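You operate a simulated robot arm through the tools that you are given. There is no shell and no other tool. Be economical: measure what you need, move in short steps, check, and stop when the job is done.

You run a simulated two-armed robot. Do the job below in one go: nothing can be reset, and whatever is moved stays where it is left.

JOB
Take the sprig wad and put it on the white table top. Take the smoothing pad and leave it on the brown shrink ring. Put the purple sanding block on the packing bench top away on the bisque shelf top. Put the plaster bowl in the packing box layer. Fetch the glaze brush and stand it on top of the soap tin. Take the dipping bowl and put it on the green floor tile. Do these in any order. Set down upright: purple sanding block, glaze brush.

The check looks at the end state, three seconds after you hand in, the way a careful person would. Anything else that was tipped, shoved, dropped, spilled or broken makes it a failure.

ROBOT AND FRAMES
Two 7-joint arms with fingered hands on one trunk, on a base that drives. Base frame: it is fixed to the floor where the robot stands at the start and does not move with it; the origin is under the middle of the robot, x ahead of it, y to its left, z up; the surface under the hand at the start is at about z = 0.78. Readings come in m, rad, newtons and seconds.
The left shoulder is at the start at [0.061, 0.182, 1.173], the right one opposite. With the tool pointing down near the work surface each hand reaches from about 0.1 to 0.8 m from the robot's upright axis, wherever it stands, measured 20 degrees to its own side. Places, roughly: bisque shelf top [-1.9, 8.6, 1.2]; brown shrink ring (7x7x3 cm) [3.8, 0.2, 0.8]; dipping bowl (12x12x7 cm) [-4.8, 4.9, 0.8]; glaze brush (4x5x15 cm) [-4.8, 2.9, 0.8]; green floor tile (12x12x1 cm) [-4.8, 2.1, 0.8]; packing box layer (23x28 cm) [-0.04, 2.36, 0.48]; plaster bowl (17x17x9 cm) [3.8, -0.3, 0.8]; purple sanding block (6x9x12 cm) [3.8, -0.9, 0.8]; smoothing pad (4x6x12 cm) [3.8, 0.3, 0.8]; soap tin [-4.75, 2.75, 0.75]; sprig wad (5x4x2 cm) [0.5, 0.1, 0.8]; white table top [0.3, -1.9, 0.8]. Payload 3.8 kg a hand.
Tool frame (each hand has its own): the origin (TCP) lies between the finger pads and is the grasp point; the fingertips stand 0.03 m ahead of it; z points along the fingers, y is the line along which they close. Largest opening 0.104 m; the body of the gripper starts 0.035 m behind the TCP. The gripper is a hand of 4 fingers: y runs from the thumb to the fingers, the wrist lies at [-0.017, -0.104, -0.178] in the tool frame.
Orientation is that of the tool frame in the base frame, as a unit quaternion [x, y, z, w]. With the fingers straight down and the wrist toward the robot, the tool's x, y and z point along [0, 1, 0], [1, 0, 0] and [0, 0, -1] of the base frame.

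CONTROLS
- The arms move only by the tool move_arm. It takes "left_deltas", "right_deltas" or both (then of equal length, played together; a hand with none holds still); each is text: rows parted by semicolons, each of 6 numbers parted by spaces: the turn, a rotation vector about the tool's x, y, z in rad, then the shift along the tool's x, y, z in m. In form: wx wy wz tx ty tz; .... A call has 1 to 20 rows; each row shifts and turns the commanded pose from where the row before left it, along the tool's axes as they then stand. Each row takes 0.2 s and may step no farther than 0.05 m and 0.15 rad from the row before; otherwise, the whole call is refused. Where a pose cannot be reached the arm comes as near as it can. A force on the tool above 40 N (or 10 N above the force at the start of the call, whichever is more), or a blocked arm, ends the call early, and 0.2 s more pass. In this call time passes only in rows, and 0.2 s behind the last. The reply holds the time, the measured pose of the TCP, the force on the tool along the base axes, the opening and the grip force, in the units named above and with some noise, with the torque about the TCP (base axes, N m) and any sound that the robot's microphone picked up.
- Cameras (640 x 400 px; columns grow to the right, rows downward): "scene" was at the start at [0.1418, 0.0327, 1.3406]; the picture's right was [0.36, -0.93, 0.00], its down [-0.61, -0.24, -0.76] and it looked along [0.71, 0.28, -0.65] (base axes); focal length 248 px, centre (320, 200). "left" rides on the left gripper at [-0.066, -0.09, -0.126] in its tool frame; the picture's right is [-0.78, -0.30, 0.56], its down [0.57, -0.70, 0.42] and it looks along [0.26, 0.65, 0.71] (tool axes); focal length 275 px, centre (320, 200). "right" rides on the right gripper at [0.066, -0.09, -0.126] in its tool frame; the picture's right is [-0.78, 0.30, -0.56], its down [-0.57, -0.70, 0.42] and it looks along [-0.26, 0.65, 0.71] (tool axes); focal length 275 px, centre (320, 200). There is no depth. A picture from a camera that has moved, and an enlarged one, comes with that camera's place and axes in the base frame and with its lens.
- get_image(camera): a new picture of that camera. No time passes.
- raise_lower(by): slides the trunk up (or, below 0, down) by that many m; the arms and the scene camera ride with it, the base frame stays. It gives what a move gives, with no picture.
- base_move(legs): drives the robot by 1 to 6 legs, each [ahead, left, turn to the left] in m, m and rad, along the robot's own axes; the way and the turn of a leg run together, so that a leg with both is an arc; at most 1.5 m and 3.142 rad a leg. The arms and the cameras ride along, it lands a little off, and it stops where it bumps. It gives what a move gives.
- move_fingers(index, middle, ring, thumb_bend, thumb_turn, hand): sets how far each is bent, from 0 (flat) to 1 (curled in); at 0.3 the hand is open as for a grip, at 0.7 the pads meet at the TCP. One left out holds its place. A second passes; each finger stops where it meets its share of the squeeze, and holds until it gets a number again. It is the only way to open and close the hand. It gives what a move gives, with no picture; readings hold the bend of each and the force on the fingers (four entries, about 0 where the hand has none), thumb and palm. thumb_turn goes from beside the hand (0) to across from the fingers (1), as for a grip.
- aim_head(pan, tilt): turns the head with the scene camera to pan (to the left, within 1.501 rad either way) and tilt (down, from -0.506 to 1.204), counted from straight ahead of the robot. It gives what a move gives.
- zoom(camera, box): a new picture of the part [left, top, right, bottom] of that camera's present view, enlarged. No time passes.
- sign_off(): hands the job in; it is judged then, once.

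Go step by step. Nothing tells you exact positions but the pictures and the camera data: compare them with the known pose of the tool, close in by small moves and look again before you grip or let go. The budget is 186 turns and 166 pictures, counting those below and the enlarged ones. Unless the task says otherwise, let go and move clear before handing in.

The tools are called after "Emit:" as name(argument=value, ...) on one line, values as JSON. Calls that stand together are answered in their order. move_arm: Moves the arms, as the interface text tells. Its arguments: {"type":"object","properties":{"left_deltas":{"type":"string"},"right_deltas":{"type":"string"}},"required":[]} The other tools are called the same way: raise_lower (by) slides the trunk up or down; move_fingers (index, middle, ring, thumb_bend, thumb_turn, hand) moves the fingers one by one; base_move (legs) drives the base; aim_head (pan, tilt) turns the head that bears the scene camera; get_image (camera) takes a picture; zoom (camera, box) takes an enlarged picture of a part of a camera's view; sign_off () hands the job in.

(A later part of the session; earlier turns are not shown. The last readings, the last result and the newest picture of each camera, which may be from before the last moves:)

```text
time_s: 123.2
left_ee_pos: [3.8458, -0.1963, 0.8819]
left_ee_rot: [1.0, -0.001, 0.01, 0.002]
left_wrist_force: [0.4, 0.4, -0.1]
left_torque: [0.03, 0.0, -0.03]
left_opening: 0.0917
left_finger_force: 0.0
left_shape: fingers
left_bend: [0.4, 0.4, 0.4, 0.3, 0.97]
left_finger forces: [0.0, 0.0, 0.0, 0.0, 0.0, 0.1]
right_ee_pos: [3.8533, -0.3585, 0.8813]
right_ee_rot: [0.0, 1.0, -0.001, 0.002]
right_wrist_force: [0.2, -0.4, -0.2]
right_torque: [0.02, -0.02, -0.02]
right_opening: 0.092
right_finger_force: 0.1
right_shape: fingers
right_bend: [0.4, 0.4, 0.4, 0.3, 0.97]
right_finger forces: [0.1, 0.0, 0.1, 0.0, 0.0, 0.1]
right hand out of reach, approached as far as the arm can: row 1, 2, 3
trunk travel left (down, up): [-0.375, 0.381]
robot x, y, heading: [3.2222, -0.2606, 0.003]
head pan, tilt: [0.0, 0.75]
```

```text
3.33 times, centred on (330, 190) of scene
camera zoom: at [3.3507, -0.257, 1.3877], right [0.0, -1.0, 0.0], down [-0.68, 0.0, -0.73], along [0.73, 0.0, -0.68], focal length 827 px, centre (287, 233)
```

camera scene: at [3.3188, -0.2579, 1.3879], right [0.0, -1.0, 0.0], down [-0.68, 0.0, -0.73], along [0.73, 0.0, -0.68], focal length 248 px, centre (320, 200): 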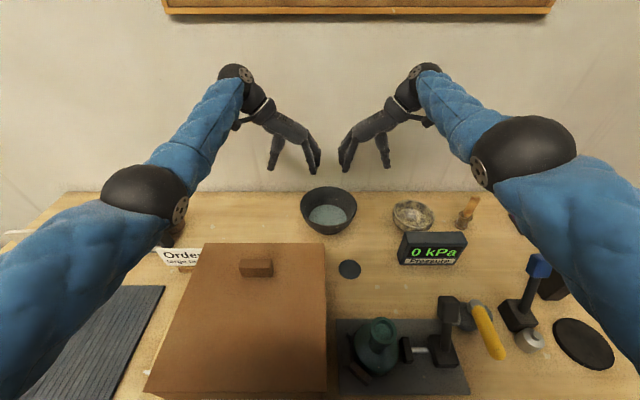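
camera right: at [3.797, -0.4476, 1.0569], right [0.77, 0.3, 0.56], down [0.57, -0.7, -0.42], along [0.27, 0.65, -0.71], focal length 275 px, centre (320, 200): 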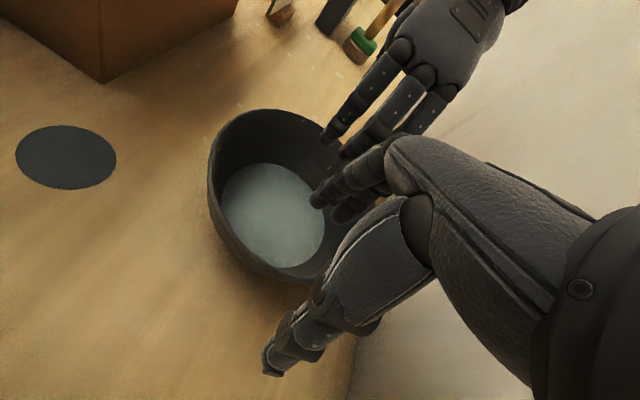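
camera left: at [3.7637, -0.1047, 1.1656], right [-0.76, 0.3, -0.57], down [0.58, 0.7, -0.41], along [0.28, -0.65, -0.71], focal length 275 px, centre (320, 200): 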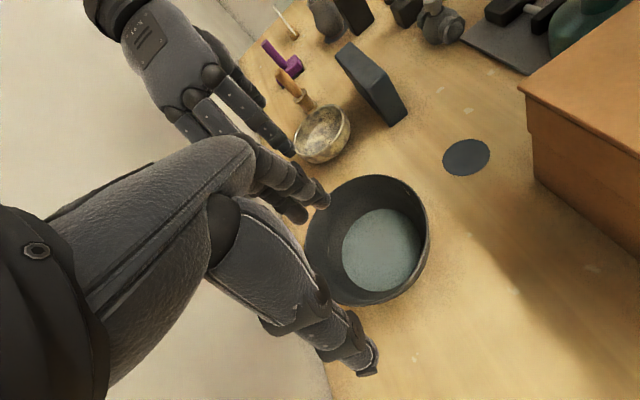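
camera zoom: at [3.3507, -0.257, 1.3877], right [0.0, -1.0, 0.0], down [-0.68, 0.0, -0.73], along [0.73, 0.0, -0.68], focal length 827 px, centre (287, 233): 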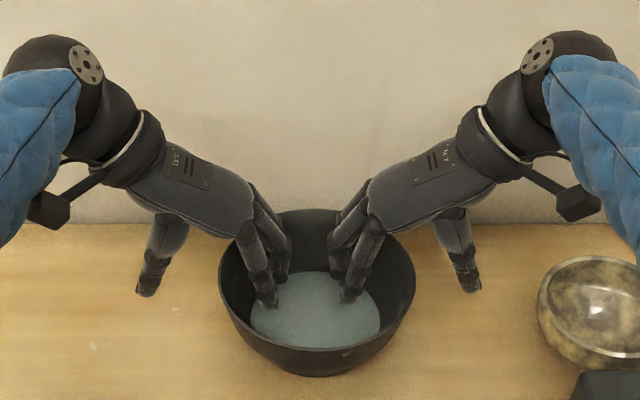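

Both hands straddle the opposite rims. Close left then right.

Emit:
move_fingers(hand="left", index=0.69, middle=0.69, ring=0.69, thumb_bend=0.69)

Emit:
move_fingers(hand="right", index=0.69, middle=0.69, ring=0.69, thumb_bend=0.69)

Emit:
zoom(camera="scene", box=[240, 130, 420, 250])

```text
time_s: 124.2
left_ee_pos: [3.8459, -0.1962, 0.8817]
left_ee_rot: [1.0, 0.001, 0.01, 0.001]
left_wrist_force: [-0.5, 0.1, 0.0]
left_torque: [0.03, 0.0, -0.02]
left_opening: 0.0061
left_finger_force: 0.5
left_shape: fingers
left_bend: [0.69, 0.69, 0.69, 0.69, 0.97]
left_finger forces: [0.2, 0.0, 0.0, 0.0, 0.2, 0.0]
right_ee_pos: [3.8521, -0.3583, 0.8805]
right_ee_rot: [0.0, 1.0, -0.001, 0.002]
right_wrist_force: [0.0, 0.5, 0.2]
right_torque: [0.0, 0.0, -0.01]
right_opening: 0.092
right_finger_force: 0.0
right_shape: fingers
right_bend: [0.4, 0.4, 0.4, 0.3, 0.97]
right_finger forces: [0.1, 0.1, 0.0, 0.1, 0.1, 0.0]
trunk travel left (down, up): [-0.375, 0.381]
robot x, y, heading: [3.221, -0.2572, 0.003]
head pan, tilt: [0.0, 0.75]
```

```text
time_s: 125.2
left_ee_pos: [3.8458, -0.1975, 0.884]
left_ee_rot: [1.0, -0.001, 0.01, 0.005]
left_wrist_force: [2.0, -18.7, 7.2]
left_torque: [-0.66, -0.19, -0.2]
left_opening: 0.0139
left_finger_force: 11.3
left_shape: fingers
left_bend: [0.62, 0.64, 0.64, 0.69, 0.97]
left_finger forces: [7.6, 6.7, 7.5, 0.0, 0.0, 0.0]
right_ee_pos: [3.8532, -0.3564, 0.8806]
right_ee_rot: [-0.001, 1.0, 0.002, 0.003]
right_wrist_force: [-1.1, 21.2, -0.8]
right_torque: [0.56, 0.06, 0.36]
right_opening: 0.0138
right_finger_force: 9.3
right_shape: fingers
right_bend: [0.63, 0.63, 0.62, 0.69, 0.97]
right_finger forces: [5.2, 7.1, 8.0, 0.0, 0.0, 0.0]
trunk travel left (down, up): [-0.375, 0.381]
robot x, y, heading: [3.2196, -0.2588, 0.003]
head pan, tilt: [0.0, 0.75]
```

```text
3.33 times, centred on (330, 190) of scene
camera zoom: at [3.35, -0.2567, 1.3878], right [0.0, -1.0, 0.0], down [-0.68, 0.0, -0.73], along [0.73, 0.0, -0.68], focal length 827 px, centre (287, 233)
```

zoom: 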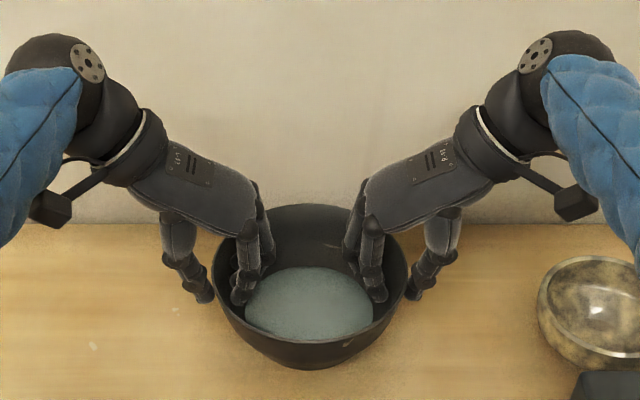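

Fingers press outward while thumbs lag; I ease hands 4 mm inward and then close the thumbs.

Emit:
move_arm(left_deltas="0 0 0 0 0.004 0", right_deltas="0 0 0 0 0.004 0")

Emit:
move_fingers(hand="left", thumb_bend=0.9)

Emit:
move_fingers(hand="right", thumb_bend=0.9)

Emit:
zoom(camera="scene", box=[240, 130, 420, 250])

```text
time_s: 125.6
left_ee_pos: [3.8461, -0.2006, 0.8842]
left_ee_rot: [1.0, 0.0, 0.01, 0.002]
left_wrist_force: [0.4, -13.2, 8.4]
left_torque: [-0.5, -0.16, -0.14]
left_opening: 0.0127
left_finger_force: 8.3
left_shape: fingers
left_bend: [0.64, 0.65, 0.65, 0.69, 0.97]
left_finger forces: [6.0, 5.2, 5.7, 0.0, 0.0, 0.0]
right_ee_pos: [3.8527, -0.354, 0.8809]
right_ee_rot: [0.0, 1.0, 0.0, 0.001]
right_wrist_force: [-2.1, 15.2, -0.6]
right_torque: [0.38, 0.03, 0.23]
right_opening: 0.0122
right_finger_force: 7.1
right_shape: fingers
right_bend: [0.63, 0.64, 0.63, 0.69, 0.97]
right_finger forces: [3.4, 5.0, 5.4, 0.1, 0.1, 0.0]
trunk travel left (down, up): [-0.375, 0.381]
robot x, y, heading: [3.2231, -0.2593, 0.004]
head pan, tilt: [0.0, 0.75]
```

```text
time_s: 126.6
left_ee_pos: [3.8455, -0.199, 0.8835]
left_ee_rot: [1.0, 0.0, 0.009, 0.003]
left_wrist_force: [-2.2, -8.9, 9.7]
left_torque: [-0.59, -0.34, -0.5]
left_opening: 0.0039
left_finger_force: 25.3
left_shape: fingers
left_bend: [0.62, 0.64, 0.64, 0.75, 0.97]
left_finger forces: [10.2, 9.1, 13.6, 0.1, 17.8, 0.0]
right_ee_pos: [3.8522, -0.3532, 0.8802]
right_ee_rot: [-0.001, 1.0, 0.0, 0.0]
right_wrist_force: [2.0, 11.4, -2.8]
right_torque: [0.28, -0.04, 0.11]
right_opening: 0.0111
right_finger_force: 5.4
right_shape: fingers
right_bend: [0.65, 0.64, 0.64, 0.69, 0.97]
right_finger forces: [2.5, 3.5, 3.5, 0.0, 0.1, 0.1]
trunk travel left (down, up): [-0.375, 0.381]
robot x, y, heading: [3.2208, -0.261, 0.003]
head pan, tilt: [0.0, 0.75]
```

```text
time_s: 127.6
left_ee_pos: [3.8452, -0.1997, 0.8827]
left_ee_rot: [1.0, 0.001, 0.01, 0.002]
left_wrist_force: [2.6, -2.1, 7.7]
left_torque: [-0.38, -0.34, -0.35]
left_opening: 0.0038
left_finger_force: 23.3
left_shape: fingers
left_bend: [0.62, 0.64, 0.64, 0.75, 0.97]
left_finger forces: [9.4, 7.8, 9.1, 0.0, 19.9, 0.0]
right_ee_pos: [3.8515, -0.3557, 0.8797]
right_ee_rot: [0.001, 1.0, -0.002, 0.001]
right_wrist_force: [-0.3, 2.0, 0.9]
right_torque: [0.32, -0.24, 0.5]
right_opening: 0.0035
right_finger_force: 22.6
right_shape: fingers
right_bend: [0.64, 0.63, 0.62, 0.74, 0.97]
right_finger forces: [6.1, 7.5, 11.3, 0.0, 20.8, 0.0]
trunk travel left (down, up): [-0.375, 0.381]
robot x, y, heading: [3.2203, -0.2592, 0.001]
head pan, tilt: [0.0, 0.75]
```

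```text
3.33 times, centred on (330, 190) of scene
camera zoom: at [3.35, -0.257, 1.3878], right [0.0, -1.0, 0.0], down [-0.68, 0.0, -0.73], along [0.73, 0.0, -0.68], focal length 827 px, centre (287, 233)
```

zoom: 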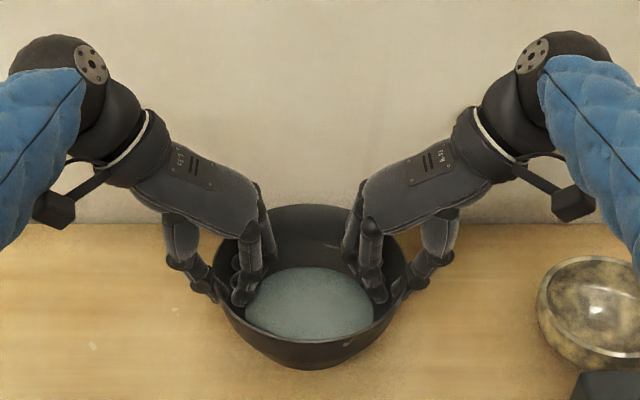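

Both hands grip firmly and evenly. I lift using the trunk, 3 cm, and check level.

Emit:
raise_lower(by=0.04)

Emit:
zoom(camera="scene", box=[240, 130, 420, 250])

Emit:
get_image(camera="right")

```text
time_s: 128.4
left_ee_pos: [3.8447, -0.1977, 0.9247]
left_ee_rot: [1.0, -0.001, 0.012, 0.001]
left_wrist_force: [0.8, -1.3, 0.4]
left_torque: [-0.37, -0.09, -0.28]
left_opening: 0.0044
left_finger_force: 22.6
left_shape: fingers
left_bend: [0.62, 0.64, 0.64, 0.75, 0.97]
left_finger forces: [11.3, 6.9, 5.8, 0.1, 21.1, 0.0]
right_ee_pos: [3.8524, -0.3544, 0.9325]
right_ee_rot: [0.0, 1.0, -0.002, 0.01]
right_wrist_force: [0.1, 1.4, -3.6]
right_torque: [0.19, 0.07, 0.34]
right_opening: 0.003
right_finger_force: 18.9
right_shape: fingers
right_bend: [0.63, 0.63, 0.63, 0.75, 0.97]
right_finger forces: [7.1, 6.7, 5.3, 0.0, 18.1, 0.0]
trunk travel left (down, up): [-0.415, 0.341]
robot x, y, heading: [3.2207, -0.2567, 0.003]
head pan, tilt: [0.0, 0.75]
```

```text
3.33 times, centred on (330, 190) of scene
camera zoom: at [3.3414, -0.2569, 1.4278], right [0.0, -1.0, 0.0], down [-0.68, 0.0, -0.73], along [0.73, 0.0, -0.68], focal length 827 px, centre (287, 233)
```

zoom: 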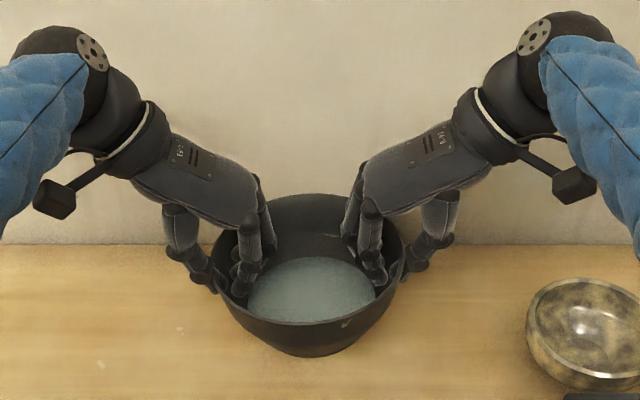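

```text
87 pictures are left
camera right: at [3.7832, -0.445, 1.0568], right [0.76, 0.3, 0.57], down [0.58, -0.7, -0.41], along [0.28, 0.65, -0.71], focal length 275 px, centre (320, 200)
```

right: 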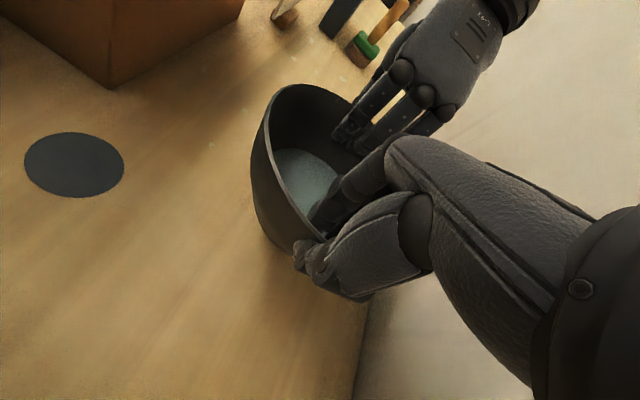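

The bowl is lifted and nearly level. I level the right hand a touch, raise the trunk so the bowl clears the cardboard box, and back away.

Emit:
move_arm(right_deltas="0 0 0 0 0 0.004; 0 0 0 0 0 0.004")

Emit:
raise_lower(by=0.18)

Emit:
get_image(camera="scene")

```text
time_s: 129.0
left_ee_pos: [3.8443, -0.1987, 0.9246]
left_ee_rot: [1.0, 0.001, 0.012, 0.001]
left_wrist_force: [0.2, -0.4, -0.7]
left_torque: [-0.3, -0.04, -0.38]
left_opening: 0.0042
left_finger_force: 21.6
left_shape: fingers
left_bend: [0.62, 0.64, 0.64, 0.75, 0.97]
left_finger forces: [9.0, 6.8, 7.1, 0.1, 20.0, 0.0]
right_ee_pos: [3.8478, -0.3556, 0.9269]
right_ee_rot: [0.0, 1.0, 0.0, 0.011]
right_wrist_force: [0.1, 1.2, -1.1]
right_torque: [0.24, 0.04, 0.32]
right_opening: 0.0032
right_finger_force: 19.4
right_shape: fingers
right_bend: [0.63, 0.63, 0.63, 0.75, 0.97]
right_finger forces: [8.4, 6.7, 4.5, 0.0, 18.9, 0.0]
right hand out of reach, approached as far as the arm can: row 2
trunk travel left (down, up): [-0.415, 0.341]
robot x, y, heading: [3.2206, -0.2581, 0.005]
head pan, tilt: [0.0, 0.75]
```

```text
time_s: 131.0
left_ee_pos: [3.842, -0.1978, 1.1342]
left_ee_rot: [0.999, 0.0, 0.036, 0.0]
left_wrist_force: [0.3, -0.6, -1.8]
left_torque: [-0.21, -0.01, -0.33]
left_opening: 0.0041
left_finger_force: 19.7
left_shape: fingers
left_bend: [0.62, 0.64, 0.64, 0.75, 0.97]
left_finger forces: [8.8, 6.6, 4.9, 0.0, 18.7, 0.0]
right_ee_pos: [3.8461, -0.3539, 1.1325]
right_ee_rot: [0.001, 0.999, 0.0, 0.033]
right_wrist_force: [-0.1, 0.0, -1.3]
right_torque: [0.22, 0.04, 0.43]
right_opening: 0.0036
right_finger_force: 20.9
right_shape: fingers
right_bend: [0.63, 0.63, 0.63, 0.75, 0.97]
right_finger forces: [8.4, 7.3, 5.4, 0.0, 20.1, 0.0]
trunk travel left (down, up): [-0.595, 0.161]
robot x, y, heading: [3.2168, -0.2601, 0.002]
head pan, tilt: [0.0, 0.75]
```

```text
86 pictures are left
camera scene: at [3.3173, -0.257, 1.6087], right [0.0, -1.0, 0.0], down [-0.68, 0.0, -0.73], along [0.73, 0.0, -0.68], focal length 248 px, centre (320, 200)
```

scene: 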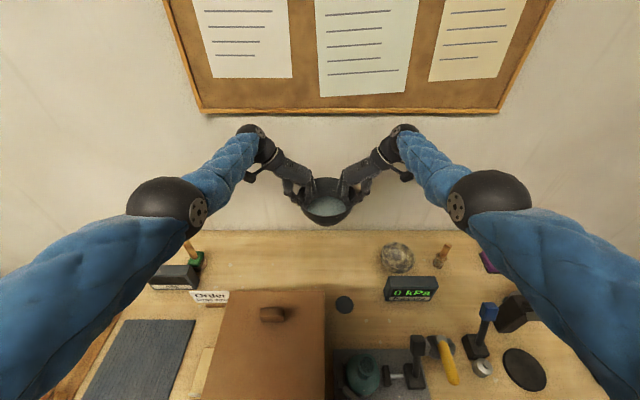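

Level and clear of everything. Arms are at full stretch, so I draw the bowl 15 cm toward me in sync, then back off.

Emit:
move_arm(left_deltas="0 0 0 -0.025 0 0; 0 0 0 -0.025 0 0; 0 0 0 -0.025 0 0; 0 0 0 -0.025 0 0; 0 0 0 -0.025 0 0; 0 0 0 -0.025 0 0", right_deltas="0 0 0 0.025 0 0; 0 0 0 0.025 0 0; 0 0 0 0.025 0 0; 0 0 0 0.025 0 0; 0 0 0 0.025 0 0; 0 0 0 0.025 0 0")

Emit:
zoom(camera="scene", box=[220, 130, 420, 260])

```text
time_s: 132.0
left_ee_pos: [3.7592, -0.1988, 1.1311]
left_ee_rot: [0.999, 0.008, 0.048, 0.003]
left_wrist_force: [15.5, -0.2, -5.1]
left_torque: [-0.13, -0.41, 0.27]
left_opening: 0.0081
left_finger_force: 18.2
left_shape: fingers
left_bend: [0.54, 0.65, 0.69, 0.82, 0.95]
left_finger forces: [18.1, 4.6, 0.0, 0.0, 14.4, 0.1]
right_ee_pos: [3.8272, -0.3397, 1.1076]
right_ee_rot: [-0.012, 1.0, 0.005, 0.017]
right_wrist_force: [-15.2, 0.2, 4.0]
right_torque: [0.82, 0.4, 1.9]
right_opening: 0.0041
right_finger_force: 39.0
right_shape: fingers
right_bend: [0.68, 0.62, 0.54, 0.72, 1.0]
right_finger forces: [0.8, 7.5, 38.2, 0.0, 31.9, 0.0]
right hand out of reach, approached as far as the arm can: row 1, 2, 3, 4
trunk travel left (down, up): [-0.595, 0.161]
robot x, y, heading: [3.2203, -0.26, 0.009]
head pan, tilt: [0.0, 0.75]
stopped in row 4 (left hand): the force on the tool passed its limit at 48 N (the readings are from after the stop); the commanded pose is now the measured one
```

```text
3.08 times, centred on (320, 195) of scene
camera zoom: at [3.3162, -0.2567, 1.6089], right [0.0, -1.0, 0.0], down [-0.68, 0.0, -0.73], along [0.73, 0.0, -0.68], focal length 764 px, centre (320, 215)
```

zoom: 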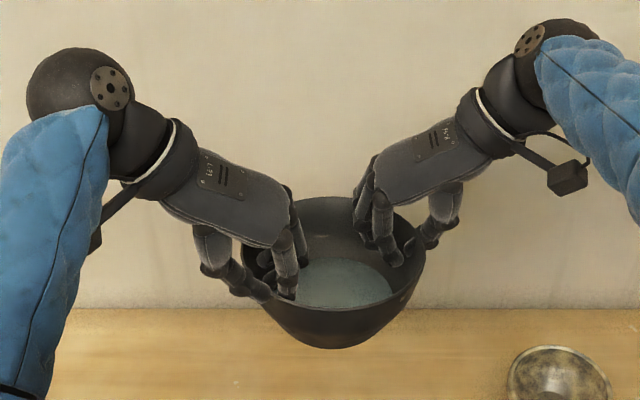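

The right hand lagged (its command was out of reach) and the bowl yawed, but is still held. I now bring the right hand back in line in small steps.

Emit:
move_arm(right_deltas="0 0 0 0.012 -0.001 -0.004; 0 0 0 0.012 -0.002 -0.004; 0 0 0 0.012 -0.002 -0.004; 0 0 0 0.012 -0.003 -0.004; 0 0 0 0.012 -0.003 -0.004; 0 0 0 0.008 -0.003 -0.003")

Emit:
zoom(camera="scene", box=[220, 130, 420, 260])

```text
time_s: 133.4
left_ee_pos: [3.7572, -0.2011, 1.1306]
left_ee_rot: [0.999, 0.008, 0.047, 0.004]
left_wrist_force: [23.1, -4.2, -7.0]
left_torque: [-0.19, -0.58, 0.51]
left_opening: 0.0083
left_finger_force: 21.0
left_shape: fingers
left_bend: [0.54, 0.65, 0.69, 0.82, 0.95]
left_finger forces: [23.9, 5.1, 0.0, 0.0, 13.3, 0.0]
right_ee_pos: [3.8274, -0.3412, 1.1083]
right_ee_rot: [-0.012, 1.0, 0.006, 0.018]
right_wrist_force: [-22.5, 3.6, 5.3]
right_torque: [0.97, 0.55, 2.36]
right_opening: 0.0041
right_finger_force: 44.0
right_shape: fingers
right_bend: [0.68, 0.62, 0.53, 0.72, 1.0]
right_finger forces: [0.5, 6.9, 49.5, 0.1, 32.0, 0.0]
right hand out of reach, approached as far as the arm can: row 1, 2, 3, 4, 5, 6
trunk travel left (down, up): [-0.595, 0.161]
robot x, y, heading: [3.2195, -0.2589, 0.006]
head pan, tilt: [0.0, 0.75]
```

```text
3.08 times, centred on (320, 195) of scene
camera zoom: at [3.317, -0.2569, 1.6088], right [0.0, -1.0, 0.0], down [-0.68, 0.0, -0.73], along [0.73, 0.0, -0.68], focal length 764 px, centre (320, 215)
```

zoom: 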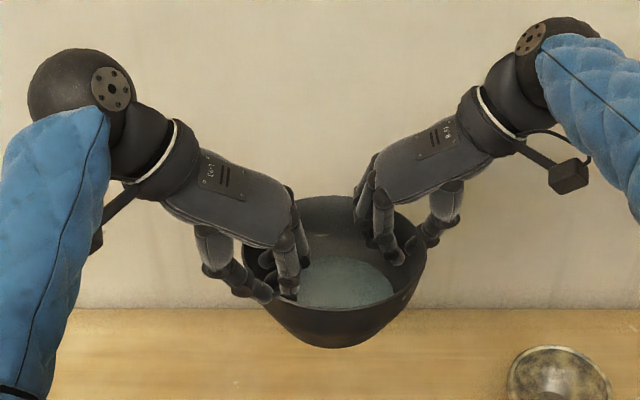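

The right arm is joint-limited in that direction, so instead I return the left hand forward to realign, undoing the right command.

Emit:
move_arm(left_deltas="0 0 0 0.012 0 0; 0 0 0 0.012 0 0; 0 0 0 0.012 0 0; 0 0 0 0.012 0 0; 0 0 0 0.012 -0.001 0; 0 0 0 0.008 -0.001 0", right_deltas="0 0 0 -0.012 0 0.003; 0 0 0 -0.012 0 0.003; 0 0 0 -0.012 0 0; 0 0 0 -0.012 0 0; 0 0 0 -0.012 0 0; 0 0 0 -0.008 0 0")

Emit:
zoom(camera="scene", box=[220, 130, 420, 260])

```text
time_s: 134.8
left_ee_pos: [3.8268, -0.1945, 1.1357]
left_ee_rot: [0.999, 0.007, 0.046, 0.002]
left_wrist_force: [-3.4, 20.1, 1.7]
left_torque: [0.25, 0.16, -0.3]
left_opening: 0.0041
left_finger_force: 16.1
left_shape: fingers
left_bend: [0.64, 0.66, 0.67, 0.77, 0.95]
left_finger forces: [3.2, 2.5, 1.3, 0.0, 26.2, 0.0]
right_ee_pos: [3.8353, -0.3471, 1.1144]
right_ee_rot: [-0.009, 1.0, 0.002, 0.022]
right_wrist_force: [3.2, -20.5, -4.7]
right_torque: [-0.33, -0.15, 0.1]
right_opening: 0.0032
right_finger_force: 12.4
right_shape: fingers
right_bend: [0.68, 0.68, 0.69, 0.72, 0.97]
right_finger forces: [1.2, 0.7, 0.0, 0.1, 22.8, 0.1]
right hand out of reach, approached as far as the arm can: row 1, 2, 3, 4, 5, 6
trunk travel left (down, up): [-0.595, 0.161]
robot x, y, heading: [3.2219, -0.2614, 0.001]
head pan, tilt: [0.0, 0.75]
```

```text
3.08 times, centred on (320, 195) of scene
camera zoom: at [3.3173, -0.2572, 1.6088], right [0.0, -1.0, 0.0], down [-0.68, 0.0, -0.73], along [0.73, 0.0, -0.68], focal length 764 px, centre (320, 215)
```

zoom: 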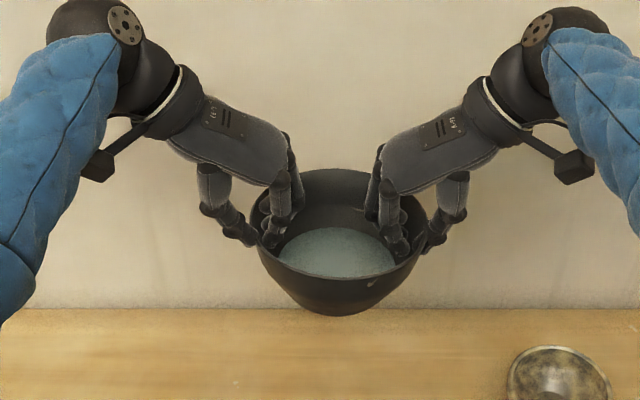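

Recovered: both hands aligned, bowl upright. I relieve the compression and level by lowering the left slightly.

Emit:
move_arm(left_deltas="0 0 0 0 -0.003 0.005; 0 0 0 0 -0.003 0.005; 0 0 0 0.004 0 0.004; 0 0 0 0 0 0")

Emit:
zoom(camera="scene", box=[220, 130, 420, 260])

```text
time_s: 135.8
left_ee_pos: [3.8312, -0.1919, 1.1211]
left_ee_rot: [0.999, 0.006, 0.045, 0.003]
left_wrist_force: [-1.9, 18.1, 0.3]
left_torque: [0.17, 0.11, -0.4]
left_opening: 0.0047
left_finger_force: 17.6
left_shape: fingers
left_bend: [0.63, 0.65, 0.67, 0.77, 0.95]
left_finger forces: [3.9, 3.7, 1.7, 0.0, 25.2, 0.1]
right_ee_pos: [3.8336, -0.3446, 1.1145]
right_ee_rot: [-0.008, 1.0, 0.004, 0.022]
right_wrist_force: [1.6, -16.7, -2.8]
right_torque: [-0.33, -0.09, 0.12]
right_opening: 0.0026
right_finger_force: 12.9
right_shape: fingers
right_bend: [0.67, 0.68, 0.69, 0.73, 0.97]
right_finger forces: [2.3, 1.3, 0.1, 0.1, 21.1, 0.0]
trunk travel left (down, up): [-0.595, 0.161]
robot x, y, heading: [3.2183, -0.2633, 0.004]
head pan, tilt: [0.0, 0.75]
```

```text
3.08 times, centred on (320, 195) of scene
camera zoom: at [3.317, -0.2569, 1.6088], right [0.0, -1.0, 0.0], down [-0.68, 0.0, -0.73], along [0.73, 0.0, -0.68], focal length 764 px, centre (320, 215)
```

zoom: 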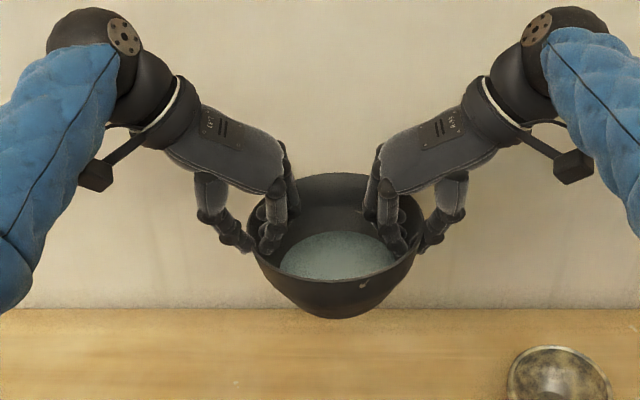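

Emit:
move_arm(left_deltas="0 0 0 0 -0.003 0; 0 0 0 0 0 0", right_deltas="0 0 0 0 -0.004 0; 0 0 0 0 -0.003 0")

Emit:
base_move(legs=[[-0.65, 0, 0]])

Emit:
get_image(camera="scene")

```text
time_s: 136.4
left_ee_pos: [3.8297, -0.1896, 1.1226]
left_ee_rot: [0.999, 0.005, 0.045, 0.005]
left_wrist_force: [-1.1, 4.3, -0.3]
left_torque: [-0.08, 0.13, -0.35]
left_opening: 0.005
left_finger_force: 16.6
left_shape: fingers
left_bend: [0.62, 0.64, 0.66, 0.77, 0.95]
left_finger forces: [7.4, 5.3, 2.7, 0.1, 19.5, 0.0]
right_ee_pos: [3.8351, -0.3499, 1.1155]
right_ee_rot: [-0.01, 1.0, 0.007, 0.021]
right_wrist_force: [0.9, -3.7, -1.7]
right_torque: [0.04, -0.05, 0.2]
right_opening: 0.0026
right_finger_force: 15.3
right_shape: fingers
right_bend: [0.65, 0.66, 0.67, 0.74, 0.97]
right_finger forces: [6.5, 4.7, 2.1, 0.0, 17.8, 0.0]
trunk travel left (down, up): [-0.595, 0.161]
robot x, y, heading: [3.2192, -0.2616, 0.003]
head pan, tilt: [0.0, 0.75]
```

```text
time_s: 140.0
left_ee_pos: [3.1755, -0.1873, 1.1221]
left_ee_rot: [0.999, 0.011, 0.045, 0.003]
left_wrist_force: [-1.2, -1.9, -0.5]
left_torque: [-0.26, 0.09, -0.35]
left_opening: 0.0053
left_finger_force: 18.7
left_shape: fingers
left_bend: [0.61, 0.63, 0.65, 0.77, 0.96]
left_finger forces: [9.5, 6.8, 3.5, 0.0, 18.1, 0.0]
right_ee_pos: [3.1823, -0.3508, 1.1144]
right_ee_rot: [-0.014, 1.0, 0.004, 0.022]
right_wrist_force: [0.1, 3.8, -2.0]
right_torque: [0.18, -0.07, 0.17]
right_opening: 0.0028
right_finger_force: 16.7
right_shape: fingers
right_bend: [0.63, 0.65, 0.66, 0.75, 0.98]
right_finger forces: [8.5, 6.4, 3.1, 0.0, 15.9, 0.0]
trunk travel left (down, up): [-0.595, 0.161]
robot x, y, heading: [2.5644, -0.2647, 0.014]
head pan, tilt: [0.0, 0.75]
```

```text
81 pictures are left
camera scene: at [2.6635, -0.2613, 1.6088], right [0.01, -1.0, 0.0], down [-0.68, -0.01, -0.73], along [0.73, 0.01, -0.68], focal length 248 px, centre (320, 200)
```

scene: 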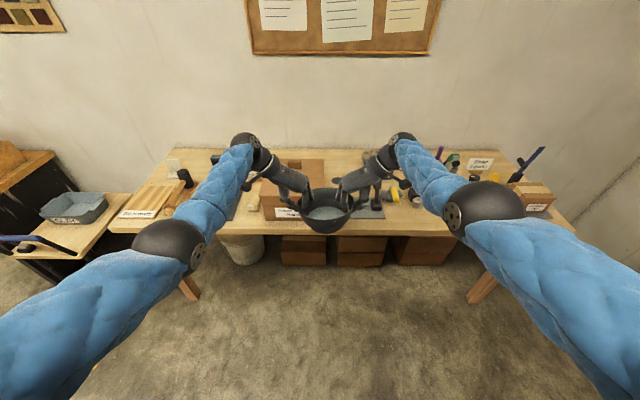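

Forces are relaxed and bowl level. Turn left to face along +y and advance, then look.

Emit:
base_move(legs=[[0, 0, 1.557], [0.9, 0, 0]])

Emit:
aim_head(pan=0.7, tilt=0.5)

Emit:
get_image(camera="scene")

```text
time_s: 148.5
left_ee_pos: [2.4965, 1.2442, 1.1219]
left_ee_rot: [0.701, 0.711, 0.034, -0.029]
left_wrist_force: [0.9, -1.0, -0.3]
left_torque: [-0.07, -0.22, -0.3]
left_opening: 0.0054
left_finger_force: 18.3
left_shape: fingers
left_bend: [0.61, 0.63, 0.65, 0.77, 0.96]
left_finger forces: [9.3, 6.2, 2.7, 0.0, 18.3, 0.1]
right_ee_pos: [2.6605, 1.2478, 1.1143]
right_ee_rot: [0.714, -0.7, -0.018, -0.011]
right_wrist_force: [-1.1, 0.7, -1.9]
right_torque: [0.04, 0.17, 0.22]
right_opening: 0.0029
right_finger_force: 16.6
right_shape: fingers
right_bend: [0.63, 0.65, 0.66, 0.75, 0.97]
right_finger forces: [8.0, 5.9, 2.8, 0.0, 16.6, 0.0]
trunk travel left (down, up): [-0.595, 0.161]
robot x, y, heading: [2.5713, 0.6346, 1.573]
head pan, tilt: [0.0, 0.75]
```

```text
time_s: 149.6
left_ee_pos: [2.4961, 1.2424, 1.1235]
left_ee_rot: [0.701, 0.711, 0.034, -0.029]
left_wrist_force: [-0.5, -0.3, -0.6]
left_torque: [-0.07, -0.19, -0.31]
left_opening: 0.0052
left_finger_force: 18.0
left_shape: fingers
left_bend: [0.61, 0.63, 0.65, 0.77, 0.96]
left_finger forces: [9.1, 6.0, 2.7, 0.0, 18.4, 0.0]
right_ee_pos: [2.6593, 1.2488, 1.1149]
right_ee_rot: [0.714, -0.699, -0.019, -0.012]
right_wrist_force: [0.6, 0.2, -1.6]
right_torque: [0.03, 0.15, 0.17]
right_opening: 0.0033
right_finger_force: 16.8
right_shape: fingers
right_bend: [0.63, 0.65, 0.66, 0.75, 0.97]
right_finger forces: [7.8, 5.6, 2.7, 0.1, 16.8, 0.0]
trunk travel left (down, up): [-0.595, 0.161]
robot x, y, heading: [2.5686, 0.6353, 1.577]
head pan, tilt: [0.7, 0.499]
```

```text
80 pictures are left
camera scene: at [2.508, 0.7186, 1.6307], right [0.76, 0.65, 0.0], down [0.31, -0.37, -0.88], along [-0.57, 0.67, -0.48], focal length 248 px, centre (320, 200)
```

scene: 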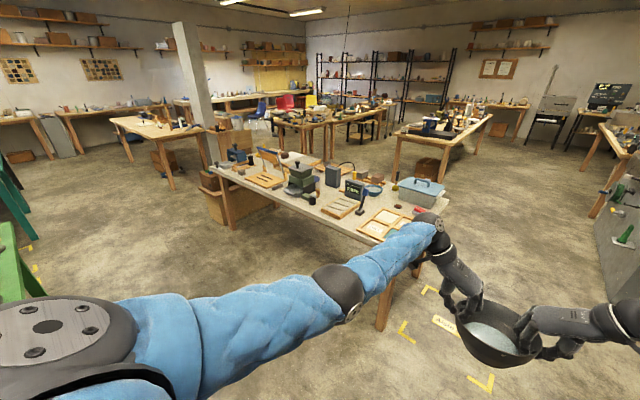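

Clear corridor between the tables. I go forward, turn to face −x and drive down the corridor.

Emit:
base_move(legs=[[0.38, 0, 0], [0, 0, 1.565], [1.5, 0, 0], [1.5, 0, 0]])

Emit:
aim_head(pan=-0.9, tilt=0.7)

Emit:
get_image(camera="scene")

```text
time_s: 169.9
left_ee_pos: [-1.0362, 0.9443, 1.1222]
left_ee_rot: [-0.004, 0.999, 0.003, -0.044]
left_wrist_force: [-0.4, -0.6, -0.1]
left_torque: [0.22, -0.02, -0.31]
left_opening: 0.0056
left_finger_force: 17.4
left_shape: fingers
left_bend: [0.61, 0.63, 0.65, 0.77, 0.96]
left_finger forces: [9.0, 5.6, 2.5, 0.1, 18.1, 0.0]
right_ee_pos: [-1.0406, 1.1073, 1.1142]
right_ee_rot: [1.0, 0.007, -0.021, 0.004]
right_wrist_force: [-0.2, 1.3, -1.9]
right_torque: [-0.15, 0.03, 0.27]
right_opening: 0.003
right_finger_force: 16.6
right_shape: fingers
right_bend: [0.63, 0.65, 0.66, 0.75, 0.97]
right_finger forces: [7.7, 5.5, 2.6, 0.0, 17.1, 0.1]
trunk travel left (down, up): [-0.595, 0.161]
robot x, y, heading: [-0.4273, 1.0106, 3.144]
head pan, tilt: [0.7, 0.499]
```

```text
time_s: 171.6
left_ee_pos: [-1.0351, 0.9432, 1.1219]
left_ee_rot: [-0.005, 0.999, 0.004, -0.044]
left_wrist_force: [0.5, -1.2, -0.2]
left_torque: [0.21, -0.02, -0.25]
left_opening: 0.0053
left_finger_force: 17.7
left_shape: fingers
left_bend: [0.61, 0.63, 0.65, 0.77, 0.96]
left_finger forces: [9.0, 5.6, 2.5, 0.0, 18.4, 0.0]
right_ee_pos: [-1.0401, 1.1075, 1.1141]
right_ee_rot: [1.0, 0.007, -0.02, 0.004]
right_wrist_force: [-0.6, 0.8, -1.2]
right_torque: [-0.15, 0.02, 0.22]
right_opening: 0.0031
right_finger_force: 17.0
right_shape: fingers
right_bend: [0.63, 0.65, 0.66, 0.75, 0.97]
right_finger forces: [7.6, 5.6, 2.6, 0.0, 17.0, 0.0]
trunk travel left (down, up): [-0.595, 0.161]
robot x, y, heading: [-0.424, 1.0109, 3.14]
head pan, tilt: [-0.901, 0.7]
```

```text
79 pictures are left
camera scene: at [-0.4929, 1.0809, 1.6131], right [0.78, 0.62, 0.0], down [0.4, -0.5, -0.76], along [-0.47, 0.6, -0.64], focal length 248 px, centre (320, 200)
```

scene: 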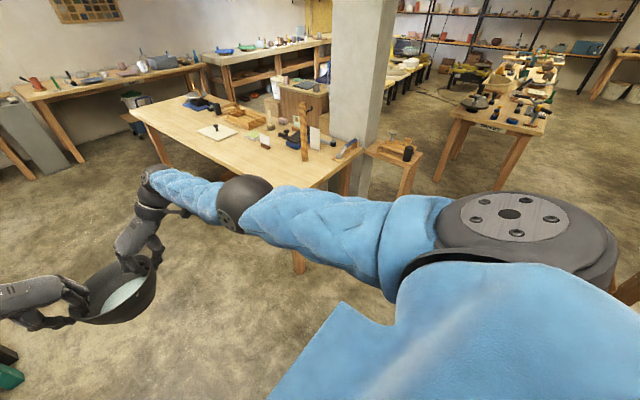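

Free floor ahead. Turn right to face +y and look at the packing box.

Emit:
base_move(legs=[[0, 0, -1.57], [0.35, 0, 0]])

Emit:
aim_head(pan=-0.45, tilt=0.75)

Emit:
get_image(camera="scene")

```text
time_s: 177.8
left_ee_pos: [-0.4279, 1.9764, 1.1213]
left_ee_rot: [0.729, 0.683, 0.035, -0.028]
left_wrist_force: [-0.9, 1.1, -0.2]
left_torque: [0.0, -0.18, -0.25]
left_opening: 0.0054
left_finger_force: 17.1
left_shape: fingers
left_bend: [0.61, 0.63, 0.65, 0.77, 0.96]
left_finger forces: [8.6, 5.2, 2.4, 0.1, 18.2, 0.0]
right_ee_pos: [-0.2644, 1.9697, 1.1135]
right_ee_rot: [-0.688, 0.726, 0.017, 0.012]
right_wrist_force: [1.4, 1.3, -2.1]
right_torque: [-0.02, 0.11, 0.22]
right_opening: 0.0033
right_finger_force: 16.3
right_shape: fingers
right_bend: [0.63, 0.65, 0.66, 0.75, 0.97]
right_finger forces: [7.5, 5.6, 2.6, 0.0, 17.4, 0.1]
trunk travel left (down, up): [-0.595, 0.161]
robot x, y, heading: [-0.4013, 1.3662, 1.5]
head pan, tilt: [-0.901, 0.7]
```

```text
time_s: 178.7
left_ee_pos: [-0.4281, 1.9761, 1.1235]
left_ee_rot: [0.728, 0.684, 0.035, -0.029]
left_wrist_force: [-1.6, 0.0, 0.0]
left_torque: [-0.01, -0.23, -0.25]
left_opening: 0.0054
left_finger_force: 17.0
left_shape: fingers
left_bend: [0.61, 0.63, 0.65, 0.77, 0.96]
left_finger forces: [8.7, 5.3, 2.5, 0.0, 18.2, 0.1]
right_ee_pos: [-0.265, 1.9691, 1.114]
right_ee_rot: [-0.688, 0.726, 0.018, 0.012]
right_wrist_force: [1.2, -0.2, -1.1]
right_torque: [0.0, 0.13, 0.24]
right_opening: 0.0031
right_finger_force: 17.1
right_shape: fingers
right_bend: [0.63, 0.65, 0.66, 0.75, 0.97]
right_finger forces: [7.5, 5.6, 2.6, 0.0, 17.2, 0.0]
trunk travel left (down, up): [-0.595, 0.161]
robot x, y, heading: [-0.401, 1.3651, 1.498]
head pan, tilt: [-0.45, 0.75]
```

```text
78 pictures are left
camera scene: at [-0.3602, 1.451, 1.6088], right [0.87, -0.5, 0.0], down [-0.34, -0.59, -0.73], along [0.36, 0.63, -0.68], focal length 248 px, centre (320, 200)
```

scene: 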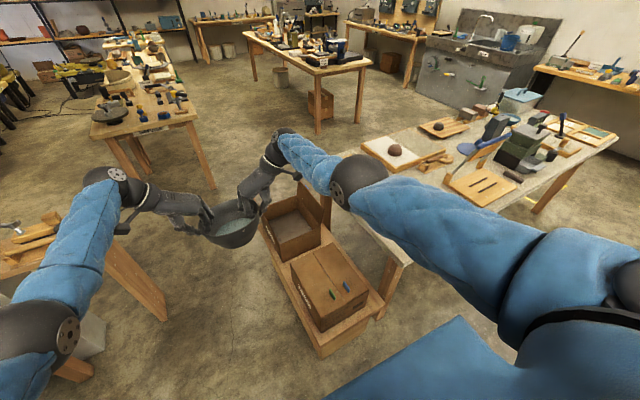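

I see the low bench with a closed box (pens on top) and the open packing box beyond. Zooming in.

Emit:
zoom(camera="scene", box=[220, 150, 400, 350])

```text
2.00 times, centred on (310, 250) of scene
camera zoom: at [-0.3602, 1.451, 1.6088], right [0.87, -0.5, 0.0], down [-0.34, -0.59, -0.73], along [0.36, 0.63, -0.68], focal length 496 px, centre (340, 100)
```

zoom: 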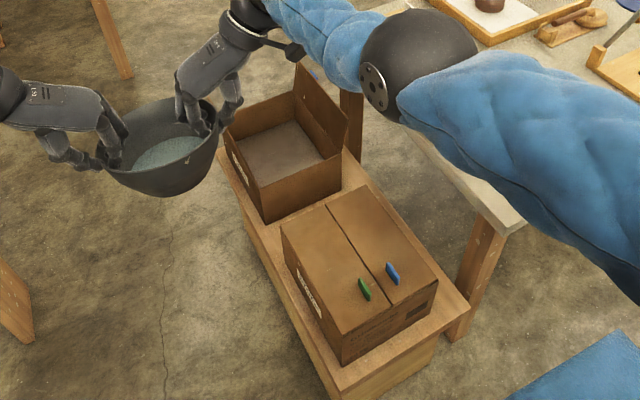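

The open box (inner ~23×28 cm, rim z≈0.58, flap up on its far/+x side) is at (-0.04, 2.36). I'll approach from its left at a heading of about 23°, so the hands line up with the box's long side.

Emit:
base_move(legs=[[0, 0.26, 0], [0.7, 0, 0]])

Emit:
aim_head(pan=-0.9, tilt=0.8)

Emit:
get_image(camera="scene")

```text
time_s: 184.0
left_ee_pos: [-0.6346, 2.6932, 1.1211]
left_ee_rot: [0.729, 0.683, 0.034, -0.027]
left_wrist_force: [-1.7, -0.2, -1.1]
left_torque: [-0.01, -0.17, -0.27]
left_opening: 0.0054
left_finger_force: 17.5
left_shape: fingers
left_bend: [0.61, 0.63, 0.66, 0.77, 0.96]
left_finger forces: [8.7, 5.3, 2.3, 0.0, 18.4, 0.0]
right_ee_pos: [-0.4717, 2.685, 1.1158]
right_ee_rot: [-0.686, 0.727, 0.017, 0.012]
right_wrist_force: [2.4, 0.5, -2.4]
right_torque: [-0.03, 0.09, 0.22]
right_opening: 0.0031
right_finger_force: 16.3
right_shape: fingers
right_bend: [0.63, 0.65, 0.66, 0.75, 0.97]
right_finger forces: [7.5, 5.6, 2.5, 0.0, 17.4, 0.0]
trunk travel left (down, up): [-0.595, 0.161]
robot x, y, heading: [-0.6129, 2.0795, 1.495]
head pan, tilt: [-0.45, 0.75]
```

```text
time_s: 184.9
left_ee_pos: [-0.6363, 2.692, 1.1217]
left_ee_rot: [0.73, 0.682, 0.035, -0.028]
left_wrist_force: [-0.9, -0.6, -0.6]
left_torque: [-0.02, -0.2, -0.26]
left_opening: 0.0055
left_finger_force: 17.4
left_shape: fingers
left_bend: [0.61, 0.63, 0.66, 0.77, 0.96]
left_finger forces: [8.7, 5.3, 2.3, 0.0, 18.2, 0.1]
right_ee_pos: [-0.4721, 2.6837, 1.1149]
right_ee_rot: [-0.687, 0.727, 0.018, 0.012]
right_wrist_force: [1.8, 0.1, -1.5]
right_torque: [-0.01, 0.11, 0.22]
right_opening: 0.003
right_finger_force: 16.1
right_shape: fingers
right_bend: [0.63, 0.65, 0.66, 0.75, 0.97]
right_finger forces: [7.5, 5.6, 2.6, 0.1, 17.2, 0.2]
trunk travel left (down, up): [-0.595, 0.161]
robot x, y, heading: [-0.6113, 2.0754, 1.5]
head pan, tilt: [-0.901, 0.799]
```

```text
76 pictures are left
camera scene: at [-0.5451, 2.1403, 1.6048], right [0.56, -0.83, 0.0], down [-0.59, -0.4, -0.7], along [0.58, 0.39, -0.72], focal length 248 px, centre (320, 200)
```

scene: 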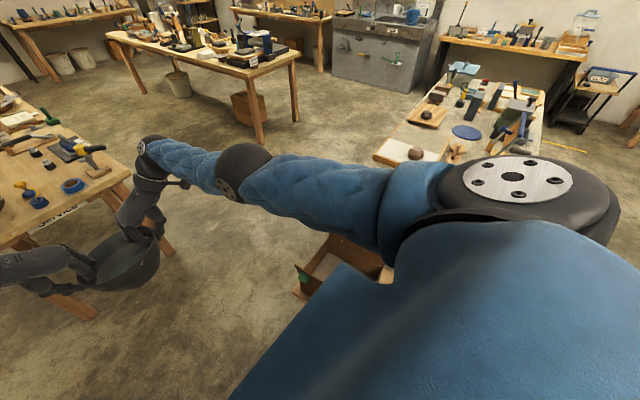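

Clear to rotate toward the box.

Emit:
base_move(legs=[[0.03, 0, -1.1]])

Emit:
aim_head(pan=0.0, tilt=0.95)

Emit:
get_image(camera="scene")

```text
time_s: 188.1
left_ee_pos: [-0.0584, 2.4013, 1.121]
left_ee_rot: [0.979, 0.199, 0.044, -0.006]
left_wrist_force: [-0.3, 1.3, -1.1]
left_torque: [-0.19, -0.09, -0.23]
left_opening: 0.0052
left_finger_force: 17.1
left_shape: fingers
left_bend: [0.61, 0.63, 0.66, 0.77, 0.96]
left_finger forces: [8.6, 5.0, 2.2, 0.0, 18.3, 0.1]
right_ee_pos: [0.0083, 2.2504, 1.1136]
right_ee_rot: [-0.203, 0.979, 0.008, 0.019]
right_wrist_force: [0.4, -0.8, -1.7]
right_torque: [0.1, 0.06, 0.21]
right_opening: 0.0034
right_finger_force: 16.2
right_shape: fingers
right_bend: [0.63, 0.65, 0.66, 0.75, 0.97]
right_finger forces: [7.4, 5.4, 2.5, 0.0, 17.4, 0.0]
trunk travel left (down, up): [-0.595, 0.161]
robot x, y, heading: [-0.5934, 2.1026, 0.395]
head pan, tilt: [-0.901, 0.799]
```

```text
time_s: 189.3
left_ee_pos: [-0.0591, 2.4013, 1.1221]
left_ee_rot: [0.979, 0.199, 0.044, -0.005]
left_wrist_force: [-0.9, 1.0, -0.6]
left_torque: [-0.16, -0.11, -0.25]
left_opening: 0.0052
left_finger_force: 17.2
left_shape: fingers
left_bend: [0.61, 0.63, 0.66, 0.77, 0.96]
left_finger forces: [8.8, 5.1, 2.2, 0.1, 18.2, 0.1]
right_ee_pos: [0.0079, 2.2507, 1.114]
right_ee_rot: [-0.203, 0.979, 0.008, 0.02]
right_wrist_force: [0.5, -0.8, -1.9]
right_torque: [0.06, 0.07, 0.23]
right_opening: 0.0032
right_finger_force: 16.4
right_shape: fingers
right_bend: [0.63, 0.65, 0.66, 0.75, 0.97]
right_finger forces: [7.3, 5.5, 2.5, 0.0, 17.3, 0.0]
trunk travel left (down, up): [-0.595, 0.161]
robot x, y, heading: [-0.5944, 2.1004, 0.395]
head pan, tilt: [0.0, 0.949]
```

```text
75 pictures are left
camera scene: at [-0.5158, 2.1383, 1.5933], right [0.38, -0.92, 0.0], down [-0.75, -0.31, -0.58], along [0.54, 0.22, -0.81], focal length 248 px, centre (320, 200)
```

scene: 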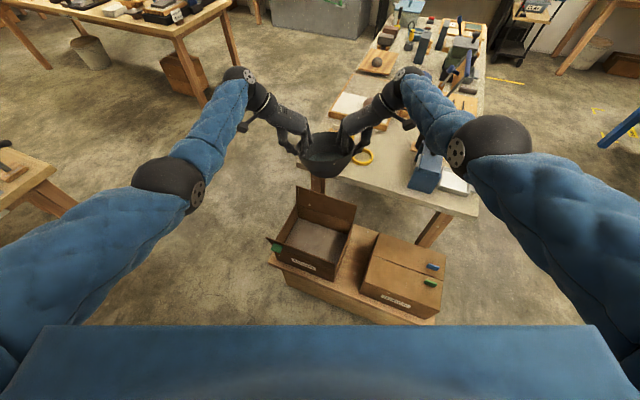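

Emit:
zoom(camera="scene", box=[250, 110, 410, 310])

```text
2.00 times, centred on (330, 210) of scene
camera zoom: at [-0.5158, 2.1383, 1.5933], right [0.38, -0.92, 0.0], down [-0.75, -0.31, -0.58], along [0.54, 0.22, -0.81], focal length 496 px, centre (300, 180)
```

zoom: 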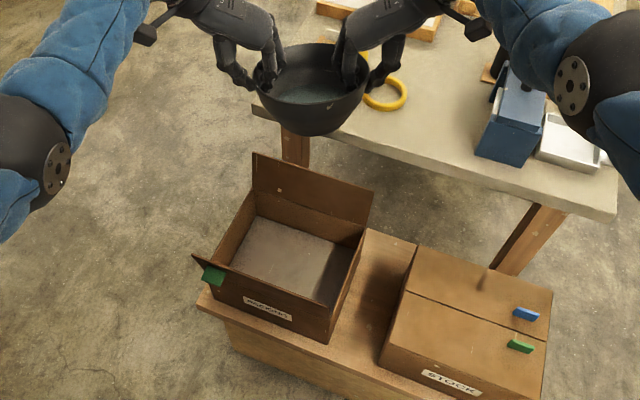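

The box interior spans x≈-0.125…0.09, y≈2.22…2.50. To keep the right forearm off the table edge I shift left a bit and rotate slightly right.

Emit:
base_move(legs=[[0.02, 0.107, 0], [0, 0, -0.115]])

Emit:
zoom(camera="scene", box=[240, 100, 400, 300])

```text
time_s: 191.0
left_ee_pos: [-0.0503, 2.4432, 1.122]
left_ee_rot: [0.989, 0.143, 0.045, -0.002]
left_wrist_force: [-0.4, 1.0, -0.2]
left_torque: [-0.18, -0.07, -0.24]
left_opening: 0.0053
left_finger_force: 16.8
left_shape: fingers
left_bend: [0.61, 0.63, 0.66, 0.77, 0.96]
left_finger forces: [8.5, 5.1, 2.2, 0.0, 18.3, 0.1]
right_ee_pos: [-0.0015, 2.2865, 1.1146]
right_ee_rot: [-0.147, 0.989, 0.007, 0.021]
right_wrist_force: [1.0, -1.6, -1.1]
right_torque: [0.12, 0.05, 0.24]
right_opening: 0.003
right_finger_force: 16.6
right_shape: fingers
right_bend: [0.63, 0.65, 0.66, 0.75, 0.97]
right_finger forces: [7.4, 5.5, 2.4, 0.0, 17.4, 0.0]
trunk travel left (down, up): [-0.595, 0.161]
robot x, y, heading: [-0.6166, 2.2118, 0.276]
head pan, tilt: [0.0, 0.949]
```

```text
2.00 times, centred on (320, 200) of scene
camera zoom: at [-0.5347, 2.2348, 1.5933], right [0.27, -0.96, 0.0], down [-0.78, -0.22, -0.58], along [0.56, 0.16, -0.81], focal length 496 px, centre (320, 200)
```

zoom: 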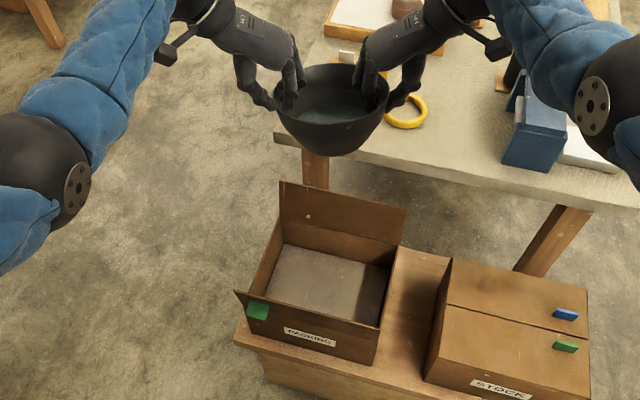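

The bowl is now over the box centre. Lower the trunk 25 cm and check.

Emit:
raise_lower(by=-0.25)

Emit:
get_image(camera="scene")

```text
time_s: 193.6
left_ee_pos: [-0.0503, 2.443, 0.8735]
left_ee_rot: [0.989, 0.143, 0.044, -0.003]
left_wrist_force: [-1.2, 2.8, -1.2]
left_torque: [-0.14, -0.07, -0.26]
left_opening: 0.0055
left_finger_force: 17.1
left_shape: fingers
left_bend: [0.61, 0.63, 0.66, 0.77, 0.96]
left_finger forces: [8.7, 4.9, 2.0, 0.1, 18.7, 0.1]
right_ee_pos: [-0.002, 2.2875, 0.8652]
right_ee_rot: [-0.146, 0.989, 0.008, 0.02]
right_wrist_force: [0.4, -2.3, -2.0]
right_torque: [0.07, 0.05, 0.26]
right_opening: 0.0032
right_finger_force: 16.0
right_shape: fingers
right_bend: [0.63, 0.65, 0.66, 0.75, 0.97]
right_finger forces: [7.0, 5.2, 2.3, 0.0, 17.7, 0.1]
trunk travel left (down, up): [-0.345, 0.411]
robot x, y, heading: [-0.6142, 2.209, 0.278]
head pan, tilt: [0.0, 0.949]
```

```text
72 pictures are left
camera scene: at [-0.4937, 2.2463, 1.3419], right [0.27, -0.96, 0.0], down [-0.78, -0.22, -0.58], along [0.56, 0.16, -0.81], focal length 248 px, centre (320, 200)
```

scene: 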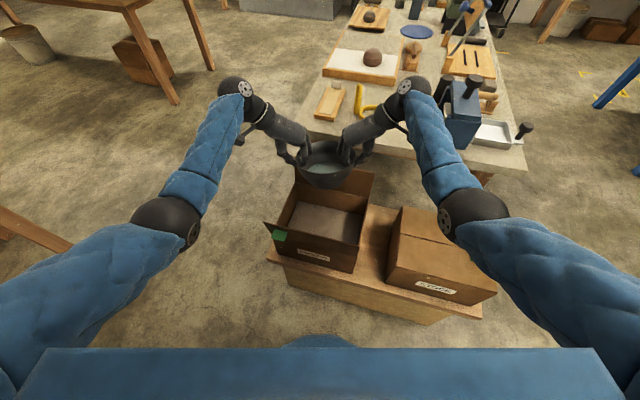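

Emit:
zoom(camera="scene", box=[240, 130, 400, 280])

```text
2.67 times, centred on (320, 205) of scene
camera zoom: at [-0.4937, 2.2463, 1.3419], right [0.27, -0.96, 0.0], down [-0.78, -0.22, -0.58], along [0.56, 0.16, -0.81], focal length 662 px, centre (320, 187)
```

zoom: 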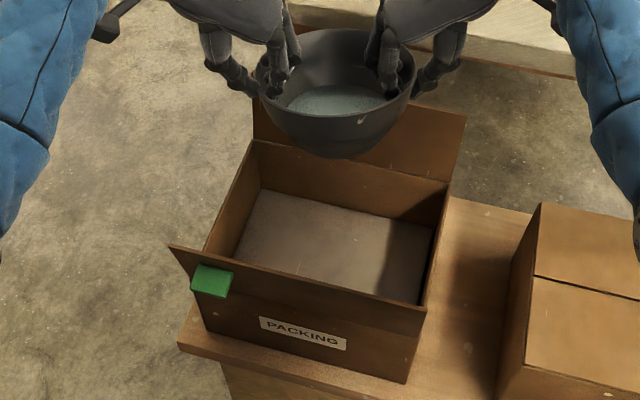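

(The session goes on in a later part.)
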